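You operate a simulated robot arm through the tools that you are given. There is no shell and no other tool. Be economical: measure what you need, move in short steps, check, and stop when the job is done.

Carry out the task below with a simulated robot arm. There is one attempt and no reset: what you move stays moved.

JOB
Fetch the beige terminal and set it on the cream tile.

The check looks at the end state, three seconds after you hand in, the way a careful person would. Anything else that was tipped, shoved, dropped, spilled or broken makes it a failure.

ROBOT AND FRAMES
A 7-joint arm with a two-finger parallel gripper, fixed in place. Base frame: the origin is at the foot of the arm, x ahead of it, y to its left, z up; the work surface is at about z = 0. Lengths are in mm, angles in degrees, forces in N, time in s.
With the tool pointing down near the work surface it reaches from about 240 to 620 mm from the base axis. Its first joint turns from -66.0 to 66.0 degrees. Payload 2.6 kg.
Tool frame: the origin (TCP) lies between the finger pads and is the grasp point; the fingertips stand 30 mm ahead of it; z points along the fingers, y is the line along which they close. Largest opening 94 mm; finger width 28, thickness 10; the body of the gripper, 50 by 96 mm, starts 55 mm behind the TCP.
Orientation is told as [roll, pitch, yaw] about the base's x, y, z axes, in that order, counted from this pose: with the fingers straight down and closing along the base's y, the tool's x points along the base's -x, its y along +y and its z along -z.

CONTROLS
- The arm moves only by the tool send_rows. Its argument "plan" is a list of rows, each a list of 7 numbers: the shift along the base's x, y, z in units of 30 mm (1.0 is 30 mm), then the turn, a rotation vector about the base's x, y, z in units of 5 degrees (1.0 is 5 degrees), then the finger opening in mm, from 0 to 94. In form: [[dx, dy, dz, ax, ay, az, fingers], ...]. A call has 1 to 8 rows; each row shifts and turns the commanded pose from where the row before left it. A call with a number of a shift or a turn outside -1 to 1 is refused whole. Rows are played at 5 a second. More than 50 mm and 8.6 degrees between two rows, or a gripper value outside its range, and nothing of the call is played. Where a pose cannot be reached the arm comes as near as it can. A force on the tool above 40 N (or 10 N above the force at the start of the call, whichever is more), or a blocked arm, ends the call early, and 0.2 s more pass. Each finger travels about 72 mm/s and halts on what it meets, pressing with about 21 N; the grip force reading is that of the motor and also rises with nothing between the fingers. The clock runs only during rows and for 0.2 s after the last one: add rows that do not move to give the fingers time. The reply holds the time, the measured pose of the TCP, the force on the tool along the base axes, the opening and the grip force, in the units named above and with some noise, and new pictures: "show" is both (left out), scene, wrist or none.
- Cameras (640 x 400 px; columns grow to the right, rows downward): "scene" is fixed at [47.4, 451.7, 546.4]; the picture's right is [-0.54, -0.84, 0.00], its down [-0.63, 0.41, -0.65] and it looks along [0.55, -0.36, -0.76] (base axes); focal length 355 px, centre (320, 200). "wrist" rides on the gripper at [-37, 0, -58] in the tool frame; the picture's right is [0.00, -1.00, 0.00], its down [0.97, 0.00, -0.24] and it looks along [0.24, 0.00, 0.97] (tool axes); focal length 218 px, centre (320, 200).
- locate(camera, pixels): for up to 12 pixels [column, row] of the newest picture of that camera ("zoom" is the newest enlarged one), the place [x, y, z] in the base frame of the surface seen there, good to about 2 mm, but the place of the scene camera against the robot may be out by one fixed shift of up to 12 mm in any direction. The clock stands still meanwhile.
- inspect(camera, box): a new picture of the part [left, top, right, bottom] of that camera's present view, enlarged. The clock stands still meanwhile.
- hand_in(): hands the job in; it is judged then, once.

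Keep the steps short. Do not move on a guess: measure, check each grasp and each placing, and mend mistakes. In all there are 60 turns and 150 pictures (those below and enlarged ones count). Leave the gripper open and the arm clear of the work at the hand-in unless told otherwise, and finish with a single line.

The tools are called after "Emit:" as a command line: name --pt "numbers of a row" for each row, then --argument value for the rest, lists and objects as JSON in quotes. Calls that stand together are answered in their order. send_rows: Moves the arm, as the interface text tells. Its arguments: {"type":"object","properties":{"plan":{"type":"array","items":{"type":"array","items":{"type":"number"}}},"show":{"type":"string","enum":["both","scene","wrist","none"]}},"required":["plan"]} The other tools are called the same way: locate (camera, pixels) gives the place of the surface under pixels of a picture; inspect (camera, box) takes an enlarged picture of a part of a camera's view; hand_in () hands the job in.

At the start:

```text
time: 0.0
tool_pos: [271.7, 258.6, 232.2]
orientation: [0.0, 0.1, 0.0]
ft_force: [0.5, -0.2, 0.2]
finger_gap: 94.1
grip_force: 0.0
```

scene: 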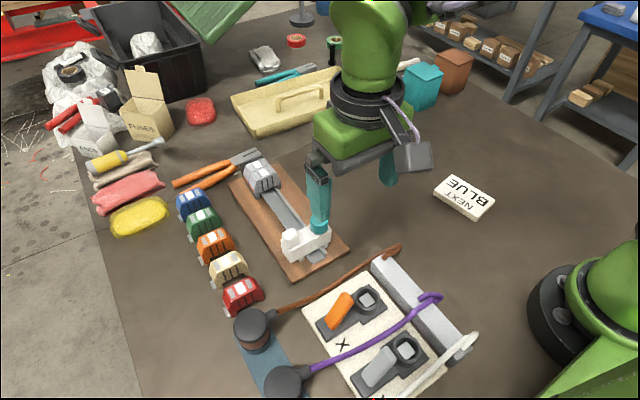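
wrist: 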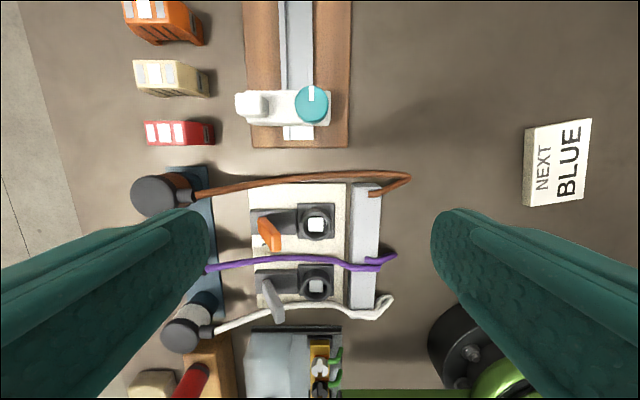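

I see a row of coloured terminals, with the beige one near scene (230,268). There is also a cream board with an X and a "NEXT BLUE" card. I'll enlarge these areas.

Emit:
inspect --camera "scene" --box '[160, 170, 320, 320]'

Emit:
inspect --camera "scene" --box '[220, 160, 540, 400]'

Emit:
inspect --camera "wrist" --box '[100, 0, 400, 400]'

Emit:
locate --camera "scene" --pixels '[[228, 258], [235, 275], [215, 275], [464, 197], [464, 183], [436, 195], [492, 207], [343, 344], [380, 300], [285, 100]]'

Emit:
locate --camera "wrist" --pixels '[[155, 75], [195, 80], [140, 62], [172, 62], [140, 92], [208, 97], [557, 160], [525, 130], [590, 120], [580, 200], [524, 205], [300, 255]]'

```text
2.67 times, centred on (240, 245) of scene
```

zoom: 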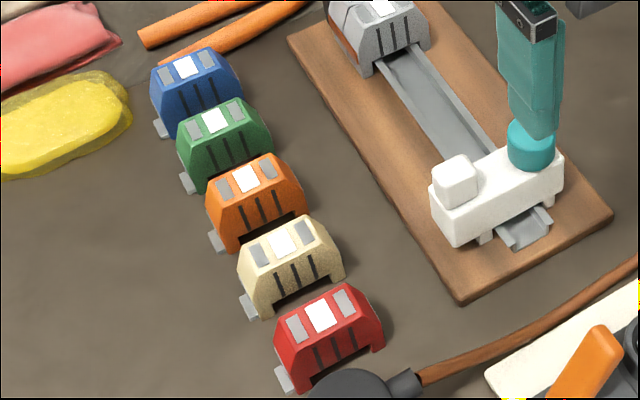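

```text
1.67 times, centred on (380, 280) of scene
```

zoom: 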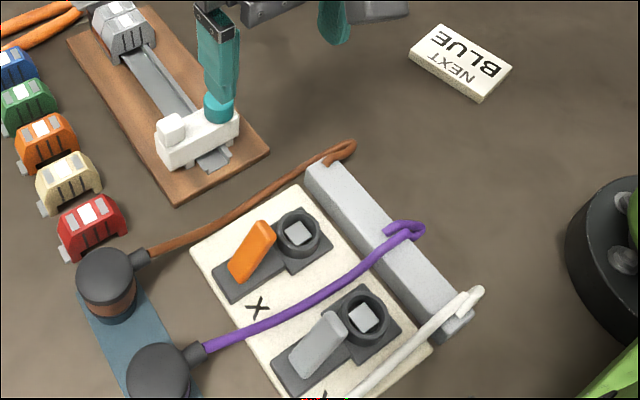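

```text
1.00 times, centred on (250, 200) of wrist
```

zoom: 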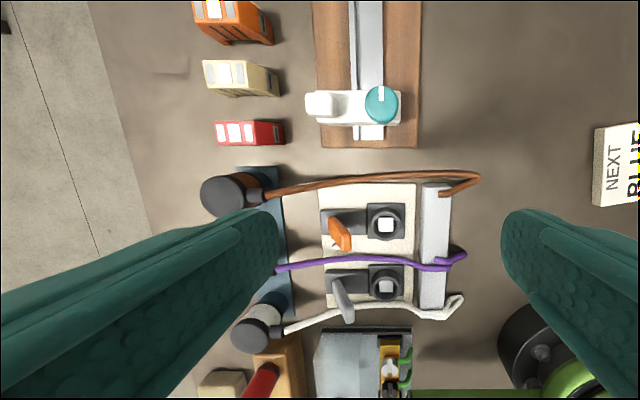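

```text
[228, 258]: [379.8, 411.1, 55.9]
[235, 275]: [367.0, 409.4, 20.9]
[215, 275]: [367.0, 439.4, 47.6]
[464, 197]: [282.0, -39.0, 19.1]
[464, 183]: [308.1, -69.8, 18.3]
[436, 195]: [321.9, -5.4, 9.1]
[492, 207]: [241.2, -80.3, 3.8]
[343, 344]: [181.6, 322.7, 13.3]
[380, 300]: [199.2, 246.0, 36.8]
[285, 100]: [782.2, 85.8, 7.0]
```

```text
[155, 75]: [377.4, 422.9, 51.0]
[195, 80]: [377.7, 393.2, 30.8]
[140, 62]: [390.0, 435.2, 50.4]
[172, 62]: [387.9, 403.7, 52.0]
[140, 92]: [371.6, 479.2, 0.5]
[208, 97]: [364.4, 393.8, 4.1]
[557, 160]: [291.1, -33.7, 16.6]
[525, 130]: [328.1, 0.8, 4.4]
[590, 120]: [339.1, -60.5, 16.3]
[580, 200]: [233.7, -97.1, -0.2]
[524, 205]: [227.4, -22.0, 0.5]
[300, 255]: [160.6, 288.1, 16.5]
```

The cream tile is the "NEXT BLUE" card: it is the only tile-shaped thing, with its top at z≈18. The job still asks for the beige terminal. I'll move above the beige terminal at about (377,420), keeping the height, for a closer look.

Emit:
send_rows --pt "0.58 0.9 0 0 0 0 94" --pt "0.58 0.9 0 0 0 0 94" --pt "0.58 0.9 0 0 0 0 94" --pt "0.58 0.9 0 0 0 0 94" --pt "0.58 0.9 0 0 0 0 94" --pt "0.58 0.9 0 0 0 0 94" --pt "0 0 0 0 0 0 94"

```text
time: 1.6
tool_pos: [374.1, 421.9, 230.8]
orientation: [-0.2, 0.0, 0.1]
ft_force: [-0.1, -0.4, -0.6]
finger_gap: 93.7
grip_force: 0.1
```

scene: 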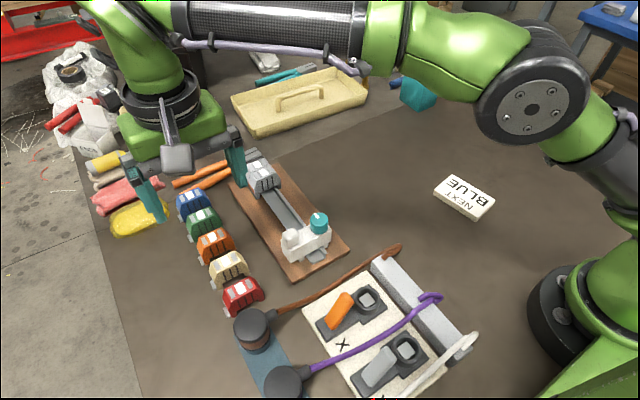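
wrist: 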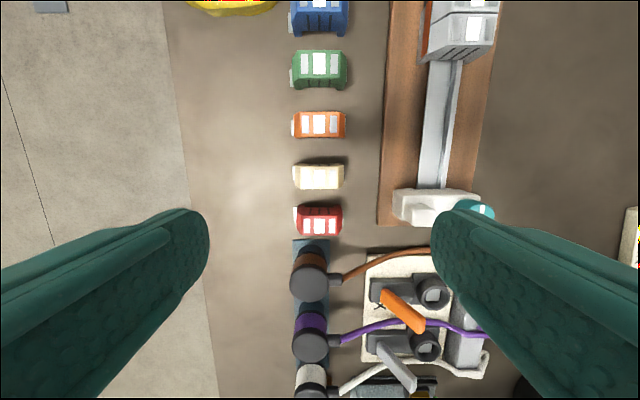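

Now the beige terminal is at wrist (318,177). I'll enlarge it and measure it and its neighbours.

Emit:
inspect --camera "wrist" --box '[270, 90, 398, 250]'

Emit:
locate --camera "wrist" --pixels '[[318, 177], [318, 168], [318, 186], [303, 177], [338, 177], [295, 177], [342, 177], [318, 135], [318, 211], [318, 199], [350, 177], [318, 154]]'

Emit:
locate --camera "scene" --pixels '[[228, 258], [228, 264], [221, 270], [237, 262]]'

```text
2.50 times, centred on (334, 170) of wrist
```

zoom: 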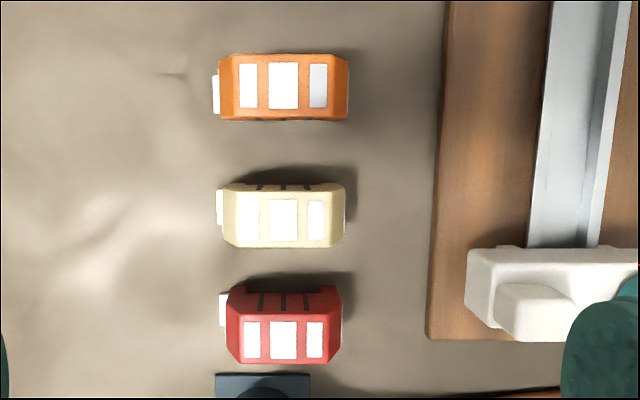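

```text
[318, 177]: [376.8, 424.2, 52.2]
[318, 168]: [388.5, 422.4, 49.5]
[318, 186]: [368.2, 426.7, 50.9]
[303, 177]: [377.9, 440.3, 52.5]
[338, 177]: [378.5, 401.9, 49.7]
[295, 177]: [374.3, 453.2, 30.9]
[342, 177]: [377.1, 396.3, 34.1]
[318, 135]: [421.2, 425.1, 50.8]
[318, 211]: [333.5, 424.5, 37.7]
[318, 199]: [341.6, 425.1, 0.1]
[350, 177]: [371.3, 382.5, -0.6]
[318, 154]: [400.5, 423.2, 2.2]
```

```text
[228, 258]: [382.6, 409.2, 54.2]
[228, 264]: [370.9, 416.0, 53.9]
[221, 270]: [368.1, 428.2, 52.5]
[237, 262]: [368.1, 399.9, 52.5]
```

The terminal spans x≈366–390 and y≈397–450, with its top at z≈52. The pitch to its neighbours is ≈44 mm, leaving gaps of about 20 mm. The left end has a foot tab, so I'll grip the flat faces along x. That needs a yaw of +90°, which I'll do at this height.

Emit:
send_rows --pt "0 0 0 0 0 1 94" --pt "0 0 0 0 0 1 94" --pt "0 0 0 0 0 1 94" --pt "0 0 0 0 0 1 94" --pt "0 0 0 0 0 1 94" --pt "0 0 0 0 0 1 94" --pt "0 0 0 0 0 1 94" --pt "0 0 0 0 0 1 94" --show "none"

Emit:
send_rows --pt "0 0 0 0 0 1 94" --pt "0 0 0 0 0 1 94" --pt "0 0 0 0 0 1 94" --pt "0 0 0 0 0 1 94" --pt "0 0 0 0 0 1 80" --pt "0 0 0 0 0 1 70" --pt "0 0 0 0 0 1 60" --pt "0 0 0 0 0 1 50" --show "none"

Emit:
send_rows --pt "0 0 0 0 0 1 40" --pt "0 0 0 0 0 1 36" --pt "0.1 0 -1 0 0 0 36" --pt "0 0 -1 0 0 0 36" --pt "0 0 0 0 0 0 36"

```text
time: 3.4
tool_pos: [374.7, 422.7, 232.3]
orientation: [-0.1, 0.0, 40.0]
ft_force: [0.7, -0.1, 0.0]
finger_gap: 93.9
grip_force: 0.0
```

```text
time: 5.2
tool_pos: [374.8, 421.6, 231.8]
orientation: [0.0, 0.1, 80.1]
ft_force: [-0.8, 0.1, 0.2]
finger_gap: 50.2
grip_force: 0.1
```

```text
time: 6.4
tool_pos: [378.8, 421.0, 171.9]
orientation: [-0.1, 0.0, 90.0]
ft_force: [0.7, -0.3, 0.7]
finger_gap: 35.9
grip_force: 0.1
```

scene: 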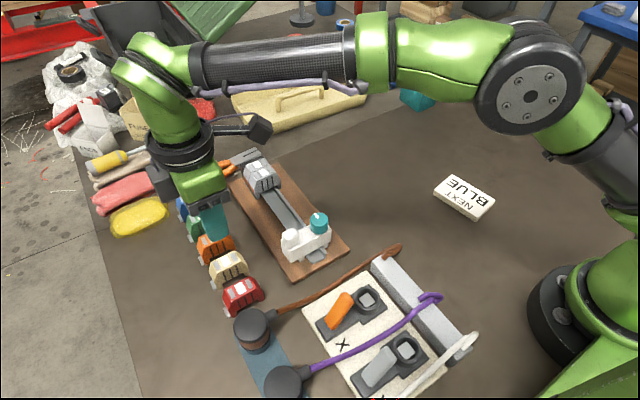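
wrist: 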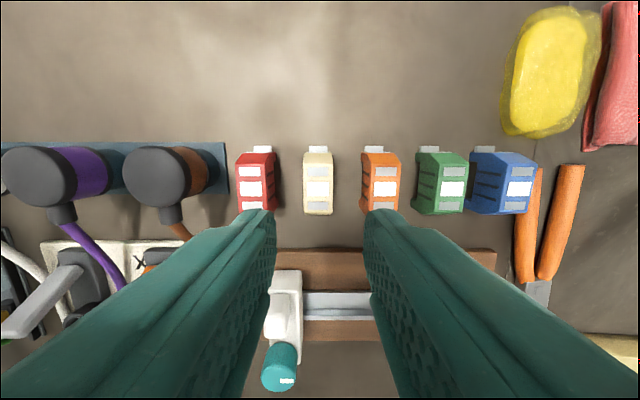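

The fingers now straddle in x. I'll measure the side edges of the beige, red and orange terminals in this wrist view.

Emit:
locate --camera "wrist" --pixels '[[305, 185], [331, 185], [318, 185], [318, 157], [318, 211], [272, 180], [277, 170], [362, 180], [318, 150], [364, 190], [290, 185], [346, 185]]'

Emit:
inspect --camera "wrist" --box '[220, 130, 420, 255]'

```text
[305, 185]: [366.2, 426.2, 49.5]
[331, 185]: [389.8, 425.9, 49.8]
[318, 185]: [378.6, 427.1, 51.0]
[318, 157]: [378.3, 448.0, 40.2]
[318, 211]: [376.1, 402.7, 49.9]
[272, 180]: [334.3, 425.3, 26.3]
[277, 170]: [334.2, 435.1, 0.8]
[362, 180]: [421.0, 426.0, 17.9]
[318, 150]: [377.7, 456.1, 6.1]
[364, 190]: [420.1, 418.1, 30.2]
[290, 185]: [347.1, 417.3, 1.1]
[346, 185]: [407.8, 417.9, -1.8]
```

```text
3.20 times, centred on (320, 192) of wrist
```

zoom: 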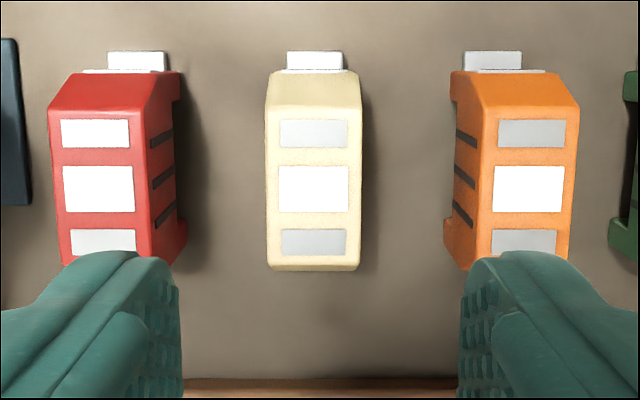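

Beige is at x 366–390, centred on 378. Red's near face is at x≈334 and orange's at x≈421, so the gaps are about 31 mm. The TCP is at x 378.8, which is well centred. I'll open to 46 mm, shift y by +3 mm and descend to z≈40.

Emit:
send_rows --pt "-0.02 0.1 0 0 0 0 46" --pt "0 0 -1 0 0 0 46" --pt "0 0 -0.9 0 0 0 46" --pt "0 0 -0.6 0 0 0 46" --pt "0 0 0 0 0 0 46" --show "both"

```text
time: 7.6
tool_pos: [377.5, 424.4, 96.3]
orientation: [-0.1, -0.1, 90.0]
ft_force: [0.3, 0.4, 0.4]
finger_gap: 46.0
grip_force: 0.1
```

scene: 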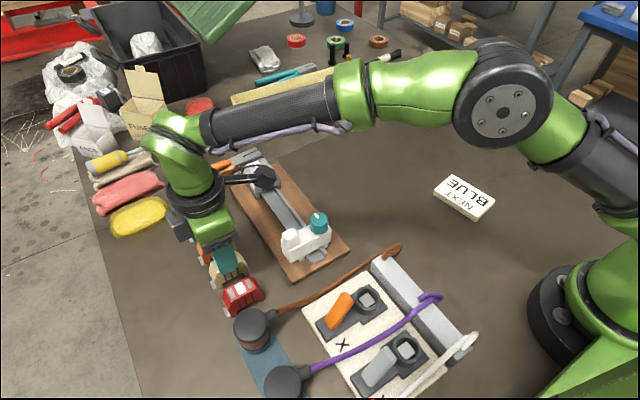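
wrist: 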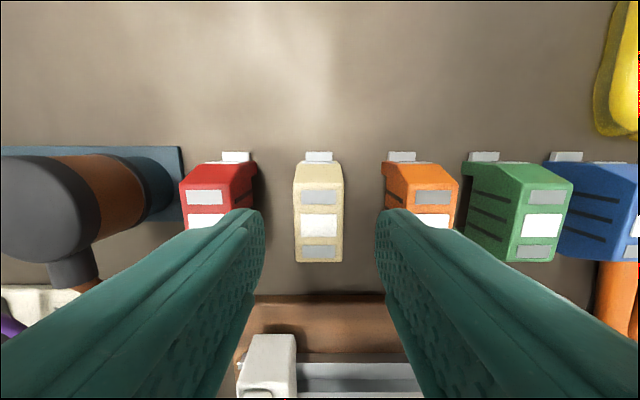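

The beige terminal is centred between the fingertips: it is at column 319, and they are at 262 and 378. I'll descend 57 mm slowly.

Emit:
send_rows --pt "0 0 -0.7 0 0 0 46" --pt "0 0 -0.6 0 0 0 46" --pt "0 0 -0.6 0 0 0 46" --pt "0 0 0 0 0 0 46"

```text
time: 8.6
tool_pos: [377.6, 423.7, 39.5]
orientation: [-0.1, -0.1, 90.0]
ft_force: [-0.1, 0.1, -0.1]
finger_gap: 45.9
grip_force: 0.1
```

scene: 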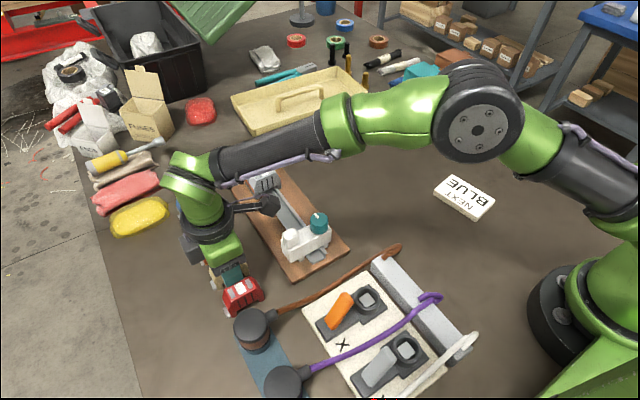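
wrist: 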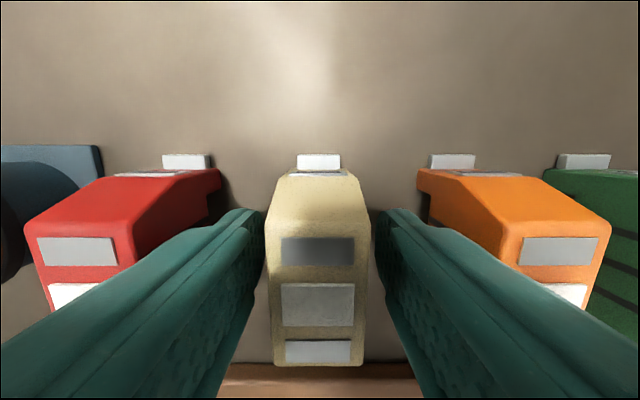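

No contact, and the fingers straddle the beige terminal. I'll close gently.

Emit:
send_rows --pt "0 0 0 0 0 0 36" --pt "0 0 0 0 0 0 28" --pt "0 0 0 0 0 0 18" --pt "0 0 0 0 0 0 14" --pt "0 0 0 0 0 0 14" --show "wrist"

```text
time: 9.8
tool_pos: [377.9, 424.4, 39.2]
orientation: [0.0, -0.1, 89.9]
ft_force: [0.1, -0.1, -0.3]
finger_gap: 29.8
grip_force: 21.5
```

wrist: 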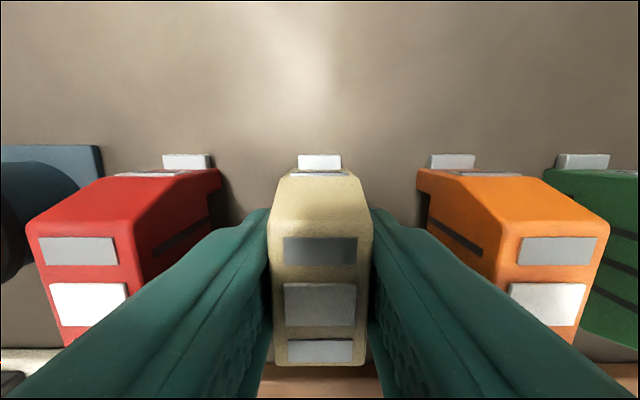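

Gripped: the opening is 29.8 mm at 21.5 N. I'll lift straight up slowly at first and check.

Emit:
send_rows --pt "0 0 0.3 0 0 0 14" --pt "0 0 0.5 0 0 0 14" --pt "0 0 1 0 0 0 14" --pt "0 0 1 0 0 0 14" --pt "0 0 1 0 0 0 14" --pt "0 0 1 0 0 0 14" --pt "0 0 0 0 0 0 14"

```text
time: 11.4
tool_pos: [378.2, 424.7, 184.7]
orientation: [0.0, 0.0, 90.0]
ft_force: [0.4, -0.4, -0.6]
finger_gap: 29.5
grip_force: 20.5
```

scene: 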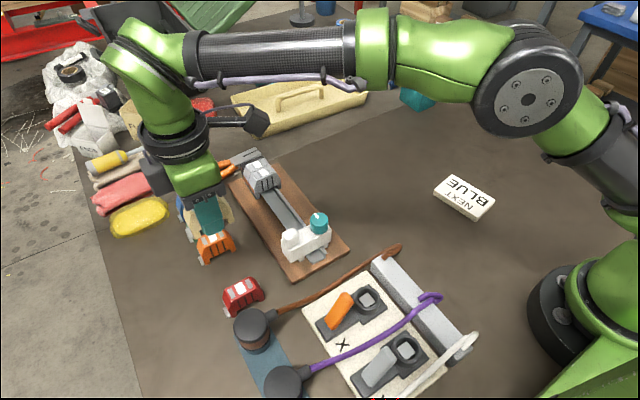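
wrist: 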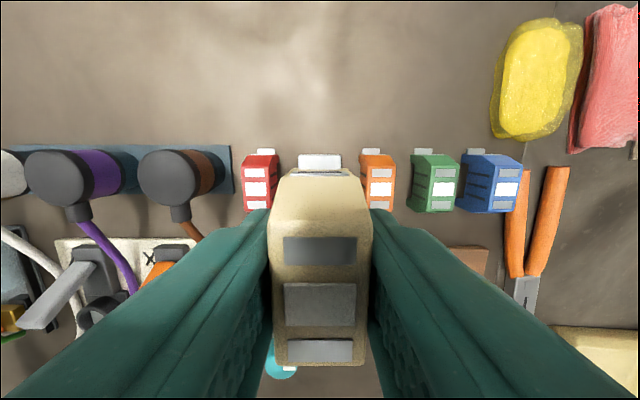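

The terminal is held and its neighbours are undisturbed. Before carrying it over, I'll measure the tile's corners from the scene camera.

Emit:
inspect --camera "scene" --box '[414, 160, 510, 220]'

Emit:
locate --camera "scene" --pixels '[[446, 177], [435, 194], [478, 216], [493, 205], [464, 196]]'

Emit:
send_rows --pt "-0.18 -0.94 0 0 0 -1 14" --pt "-0.18 -0.94 0 0 0 -1 14" --pt "-0.18 -0.94 0 0 0 -1 14" --pt "-0.18 -0.94 0 0 0 -1 14" --pt "-0.18 -0.94 0 0 0 -1 14" --pt "-0.18 -0.94 0 0 0 -1 14" --pt "-0.18 -0.94 0 0 0 -1 14" --pt "-0.18 -0.94 0 0 0 -1 14" --show "scene"

```text
6.67 times, centred on (462, 190) of scene
```

zoom: 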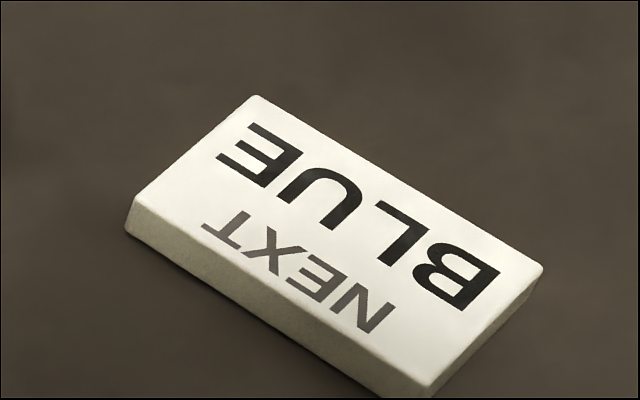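

```text
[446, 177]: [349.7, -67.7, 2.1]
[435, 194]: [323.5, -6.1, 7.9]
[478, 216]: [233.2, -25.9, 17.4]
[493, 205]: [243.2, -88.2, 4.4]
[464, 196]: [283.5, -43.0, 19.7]
```

```text
time: 13.2
tool_pos: [333.9, 199.3, 183.3]
orientation: [0.0, 0.0, 49.9]
ft_force: [-0.3, -0.1, -0.8]
finger_gap: 29.9
grip_force: 21.3
```

scene: 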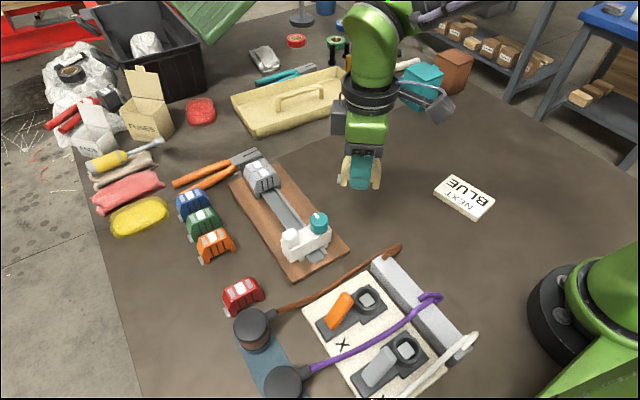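

From the scene, the tile is about 92×60 mm, centred near (286,-43), with its long axis about 12.5° off x. I'll carry on to just short of it at yaw 12.5°, and measure it with the wrist camera from there.

Emit:
send_rows --pt "-0.15 -0.72 0 0 0 -0.94 14" --pt "-0.15 -0.72 0 0 0 -0.94 14" --pt "-0.15 -0.72 0 0 0 -0.94 14" --pt "-0.15 -0.72 0 0 0 -0.94 14" --pt "-0.15 -0.72 0 0 0 -0.94 14" --pt "-0.15 -0.72 0 0 0 -0.94 14" --pt "-0.15 -0.72 0 0 0 -0.94 14" --pt "-0.15 -0.72 0 0 0 -0.94 14"

```text
time: 15.0
tool_pos: [297.2, 25.7, 183.5]
orientation: [0.0, 0.0, 12.3]
ft_force: [0.3, 0.2, -0.4]
finger_gap: 29.8
grip_force: 21.4
```

scene: 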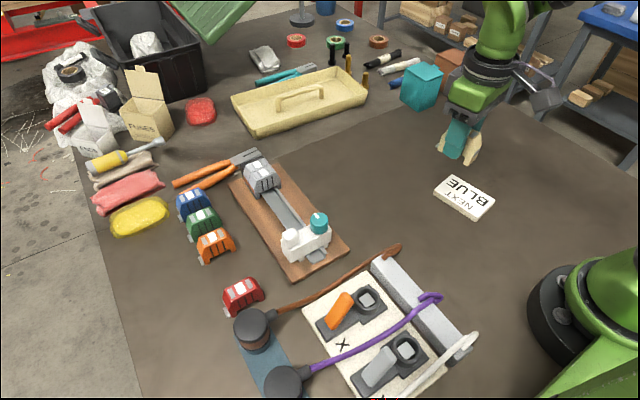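
wrist: 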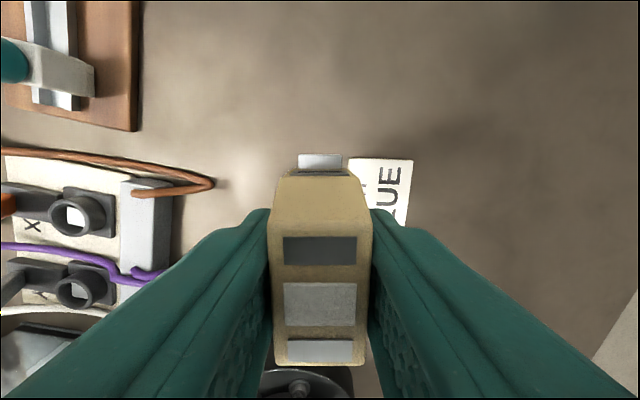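

I'll measure the visible tile corner and edges in the wrist view.

Emit:
locate --camera "wrist" --pixels '[[411, 161], [354, 160], [380, 161], [408, 190], [404, 222], [395, 190], [418, 165]]'

Emit:
locate --camera "scene" --pixels '[[453, 175], [434, 190], [478, 217], [494, 201], [464, 196]]'

Emit:
inspect --camera "scene" --box '[400, 100, 528, 230]'

```text
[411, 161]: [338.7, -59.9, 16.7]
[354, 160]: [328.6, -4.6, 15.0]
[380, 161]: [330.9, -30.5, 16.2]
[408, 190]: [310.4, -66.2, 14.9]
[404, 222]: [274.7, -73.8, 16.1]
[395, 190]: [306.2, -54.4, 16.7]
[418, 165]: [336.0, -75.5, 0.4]
```

```text
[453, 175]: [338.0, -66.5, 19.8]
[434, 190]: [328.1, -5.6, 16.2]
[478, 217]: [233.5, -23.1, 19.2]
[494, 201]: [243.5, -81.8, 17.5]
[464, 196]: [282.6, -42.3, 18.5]
```

```text
3.08 times, centred on (464, 165) of scene
```

zoom: 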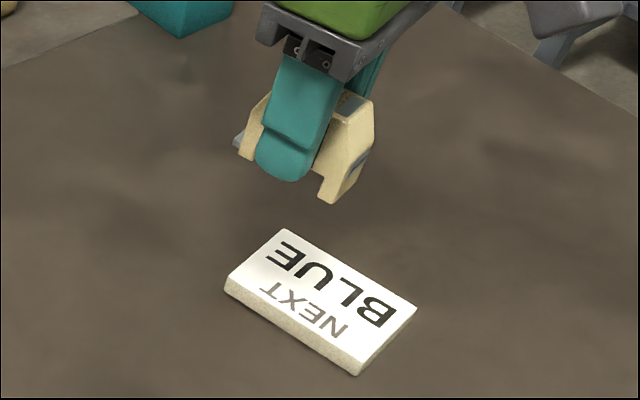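

Wrist and scene agree. The tile's centre is about (286.5,-42), its top is at z≈16–17, and its axis is about 12.3°, which matches the tool yaw. I'll move over the centre at z≈95.

Emit:
send_rows --pt "-0.12 -0.76 0 0 0 0 14" --pt "-0.12 -0.75 0 0 0 0 14" --pt "-0.12 -0.75 0 0 0 0 14" --pt "0 0 -1 0 0 0 14" --pt "0 0 -1 0 0 0 14" --pt "0 0 -0.95 0 0 0 14" --pt "0 0 0 0 0 0 14"

```text
time: 16.6
tool_pos: [287.0, -41.9, 94.4]
orientation: [-0.1, 0.0, 12.4]
ft_force: [0.4, 0.0, -1.4]
finger_gap: 29.6
grip_force: 20.5
```

scene: 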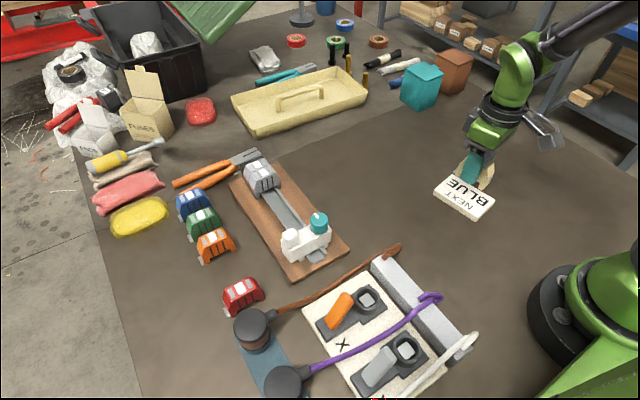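
wrist: 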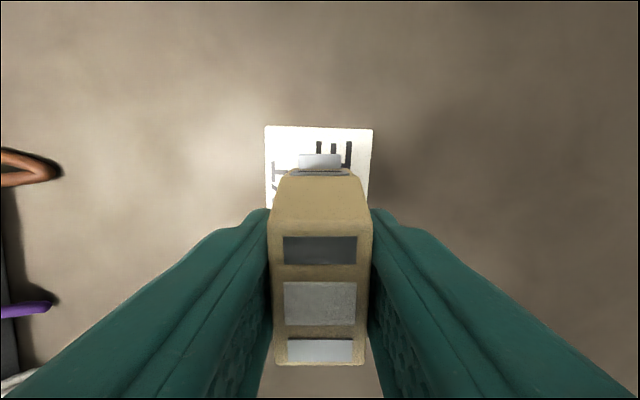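

It's aligned with the tile: the tile spans columns 265–372 and the terminal is centred at 319. I'll lower to z≈60 and then feel down in small steps.

Emit:
send_rows --pt "0 0 -0.7 0 0 0 14" --pt "0 0 -0.45 0 0 0 14" --pt "0 0 -0.05 0 0 0 14" --pt "0 0 0 0 0 0 14"

```text
time: 17.6
tool_pos: [287.4, -41.4, 60.6]
orientation: [-0.1, 0.0, 12.4]
ft_force: [0.1, 0.7, -0.2]
finger_gap: 29.9
grip_force: 20.7
```

scene: 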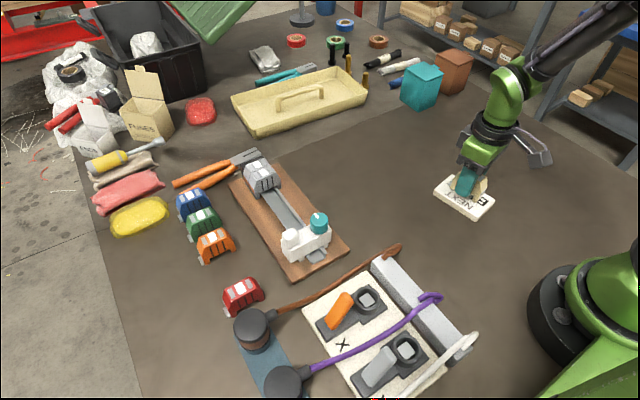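
wrist: 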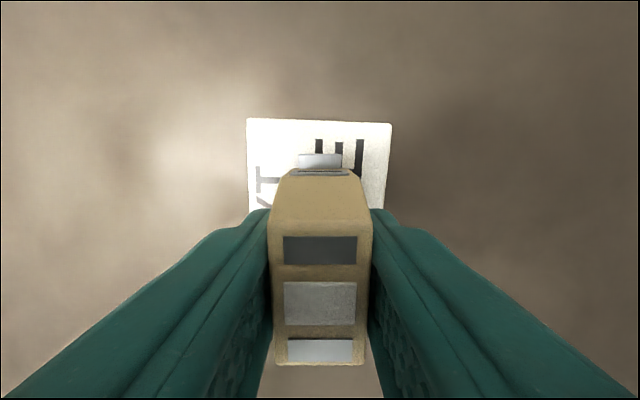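

There's no contact yet. I'll go down in 1–1.5 mm steps to about 56.

Emit:
send_rows --pt "0 0 -0.05 0 0 0 14" --pt "0 0 -0.04 0 0 0 14" --pt "0 0 -0.03 0 0 0 14" --pt "0 0 -0.03 0 0 0 14" --pt "0 0 0 0 0 0 14" --show "none"

```text
time: 18.8
tool_pos: [288.4, -41.9, 55.1]
orientation: [0.1, 0.0, 12.5]
ft_force: [0.3, -0.3, -0.1]
finger_gap: 29.7
grip_force: 20.9
```

Still no force at z≈55. I'll continue in 1 mm steps.

Emit:
send_rows --pt "0 0 -0.03 0 0 0 14" --pt "0 0 0 0 0 0 14" --show "none"

Emit:
inspect --camera "scene" --box '[424, 150, 508, 225]'

```text
time: 19.4
tool_pos: [288.5, -40.5, 54.3]
orientation: [-0.1, -0.1, 12.4]
ft_force: [-5.0, 0.1, 21.3]
finger_gap: 30.0
grip_force: 20.7
```

```text
5.33 times, centred on (466, 188) of scene
```

zoom: 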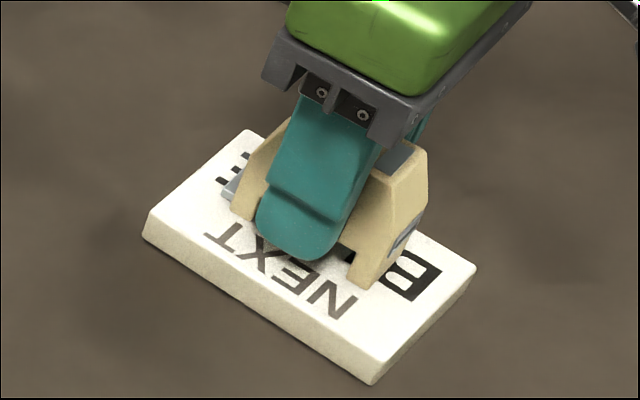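

It's seated, with 21 N of upward force, and sits inside the tile's edges. I'll relieve about 0.6 mm and open evenly and slowly.

Emit:
send_rows --pt "0 0 -0.0 0 0 0 28" --pt "0 0 0.02 0 0 0 30" --pt "0 0 0 0 0 0 33" --pt "0 0 0 0 0 0 38" --pt "0 0 0 0 0 0 46" --pt "0 0 0 0 0 0 50" --pt "0 0 0 0 0 0 50"

```text
time: 21.0
tool_pos: [288.8, -41.4, 54.5]
orientation: [0.1, -0.1, 12.4]
ft_force: [0.8, 0.2, 0.3]
finger_gap: 50.0
grip_force: 0.1
```

scene: 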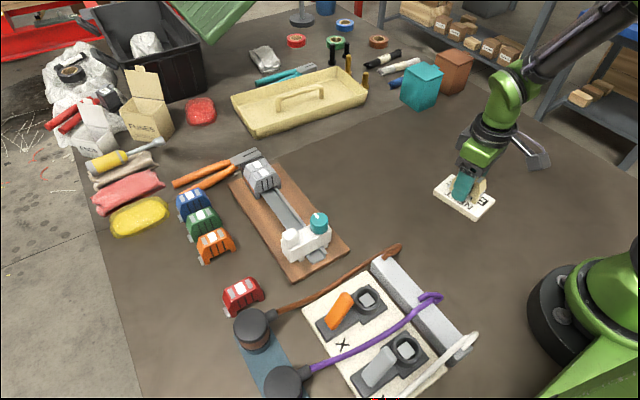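
wrist: 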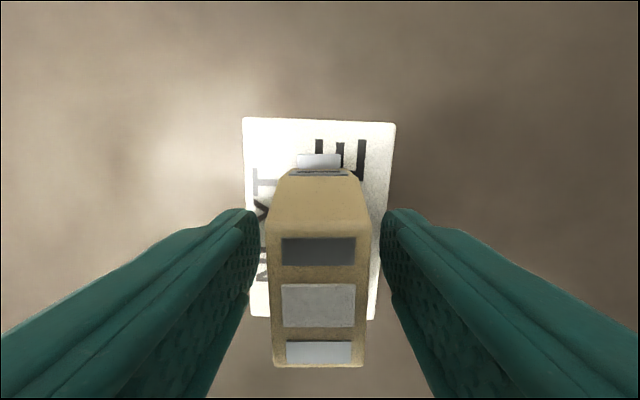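

Released: the fingers are clear and the force is zero. I'll go straight up, then move aside.

Emit:
send_rows --pt "0 0 0.4 0 0 0 54" --pt "0 0 0.8 0 0 0 60" --pt "0 0 1 0 0 0 70" --pt "0 0 1 0 0 0 80" --pt "0 0 1 0 0 0 94" --pt "0.5 0.8 1 0 0 0 94" --pt "0.5 0.8 0.3 0 0 0 94" --pt "0.5 0.8 0 0 0 0 94"

Emit:
inspect --camera "scene" --box '[414, 145, 514, 225]'

```text
time: 22.8
tool_pos: [331.8, 31.9, 220.0]
orientation: [0.0, 0.0, 12.5]
ft_force: [-0.3, -0.9, 0.6]
finger_gap: 94.2
grip_force: 0.0
```

scene: 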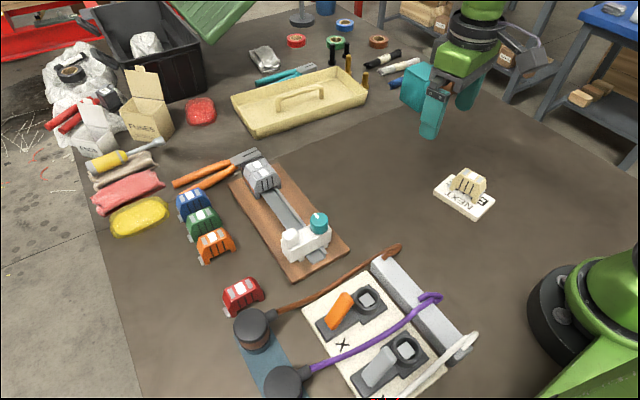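
wrist: 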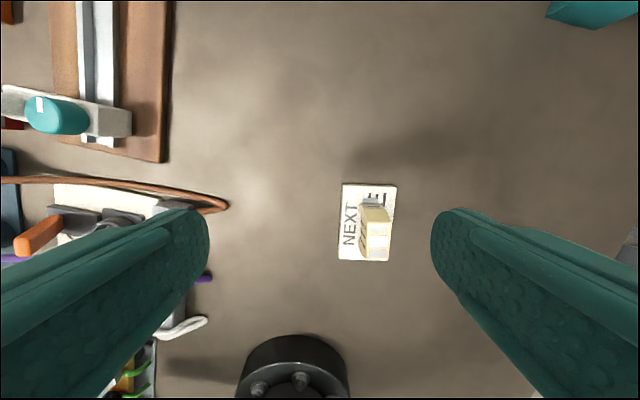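

```text
5.00 times, centred on (464, 185) of scene
```

zoom: 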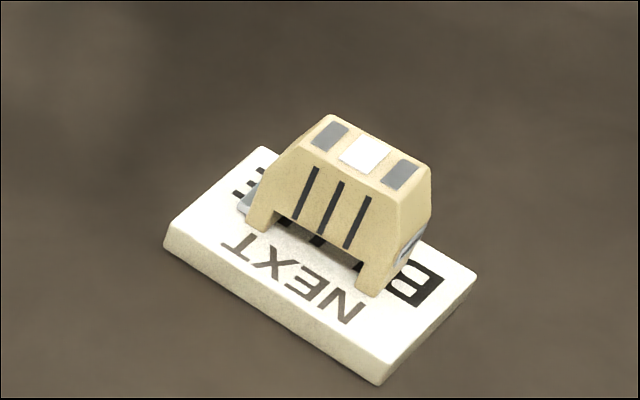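

The beige terminal stands upright and well inside the tile. Nothing else has moved, and the gripper is open and clear, so I'm handing in.

Emit:
hand_in

```text
The job is handed in.
```

The beige terminal is standing upright on the cream "NEXT BLUE" tile, nothing else was disturbed, and the job is handed in with the gripper open and clear.
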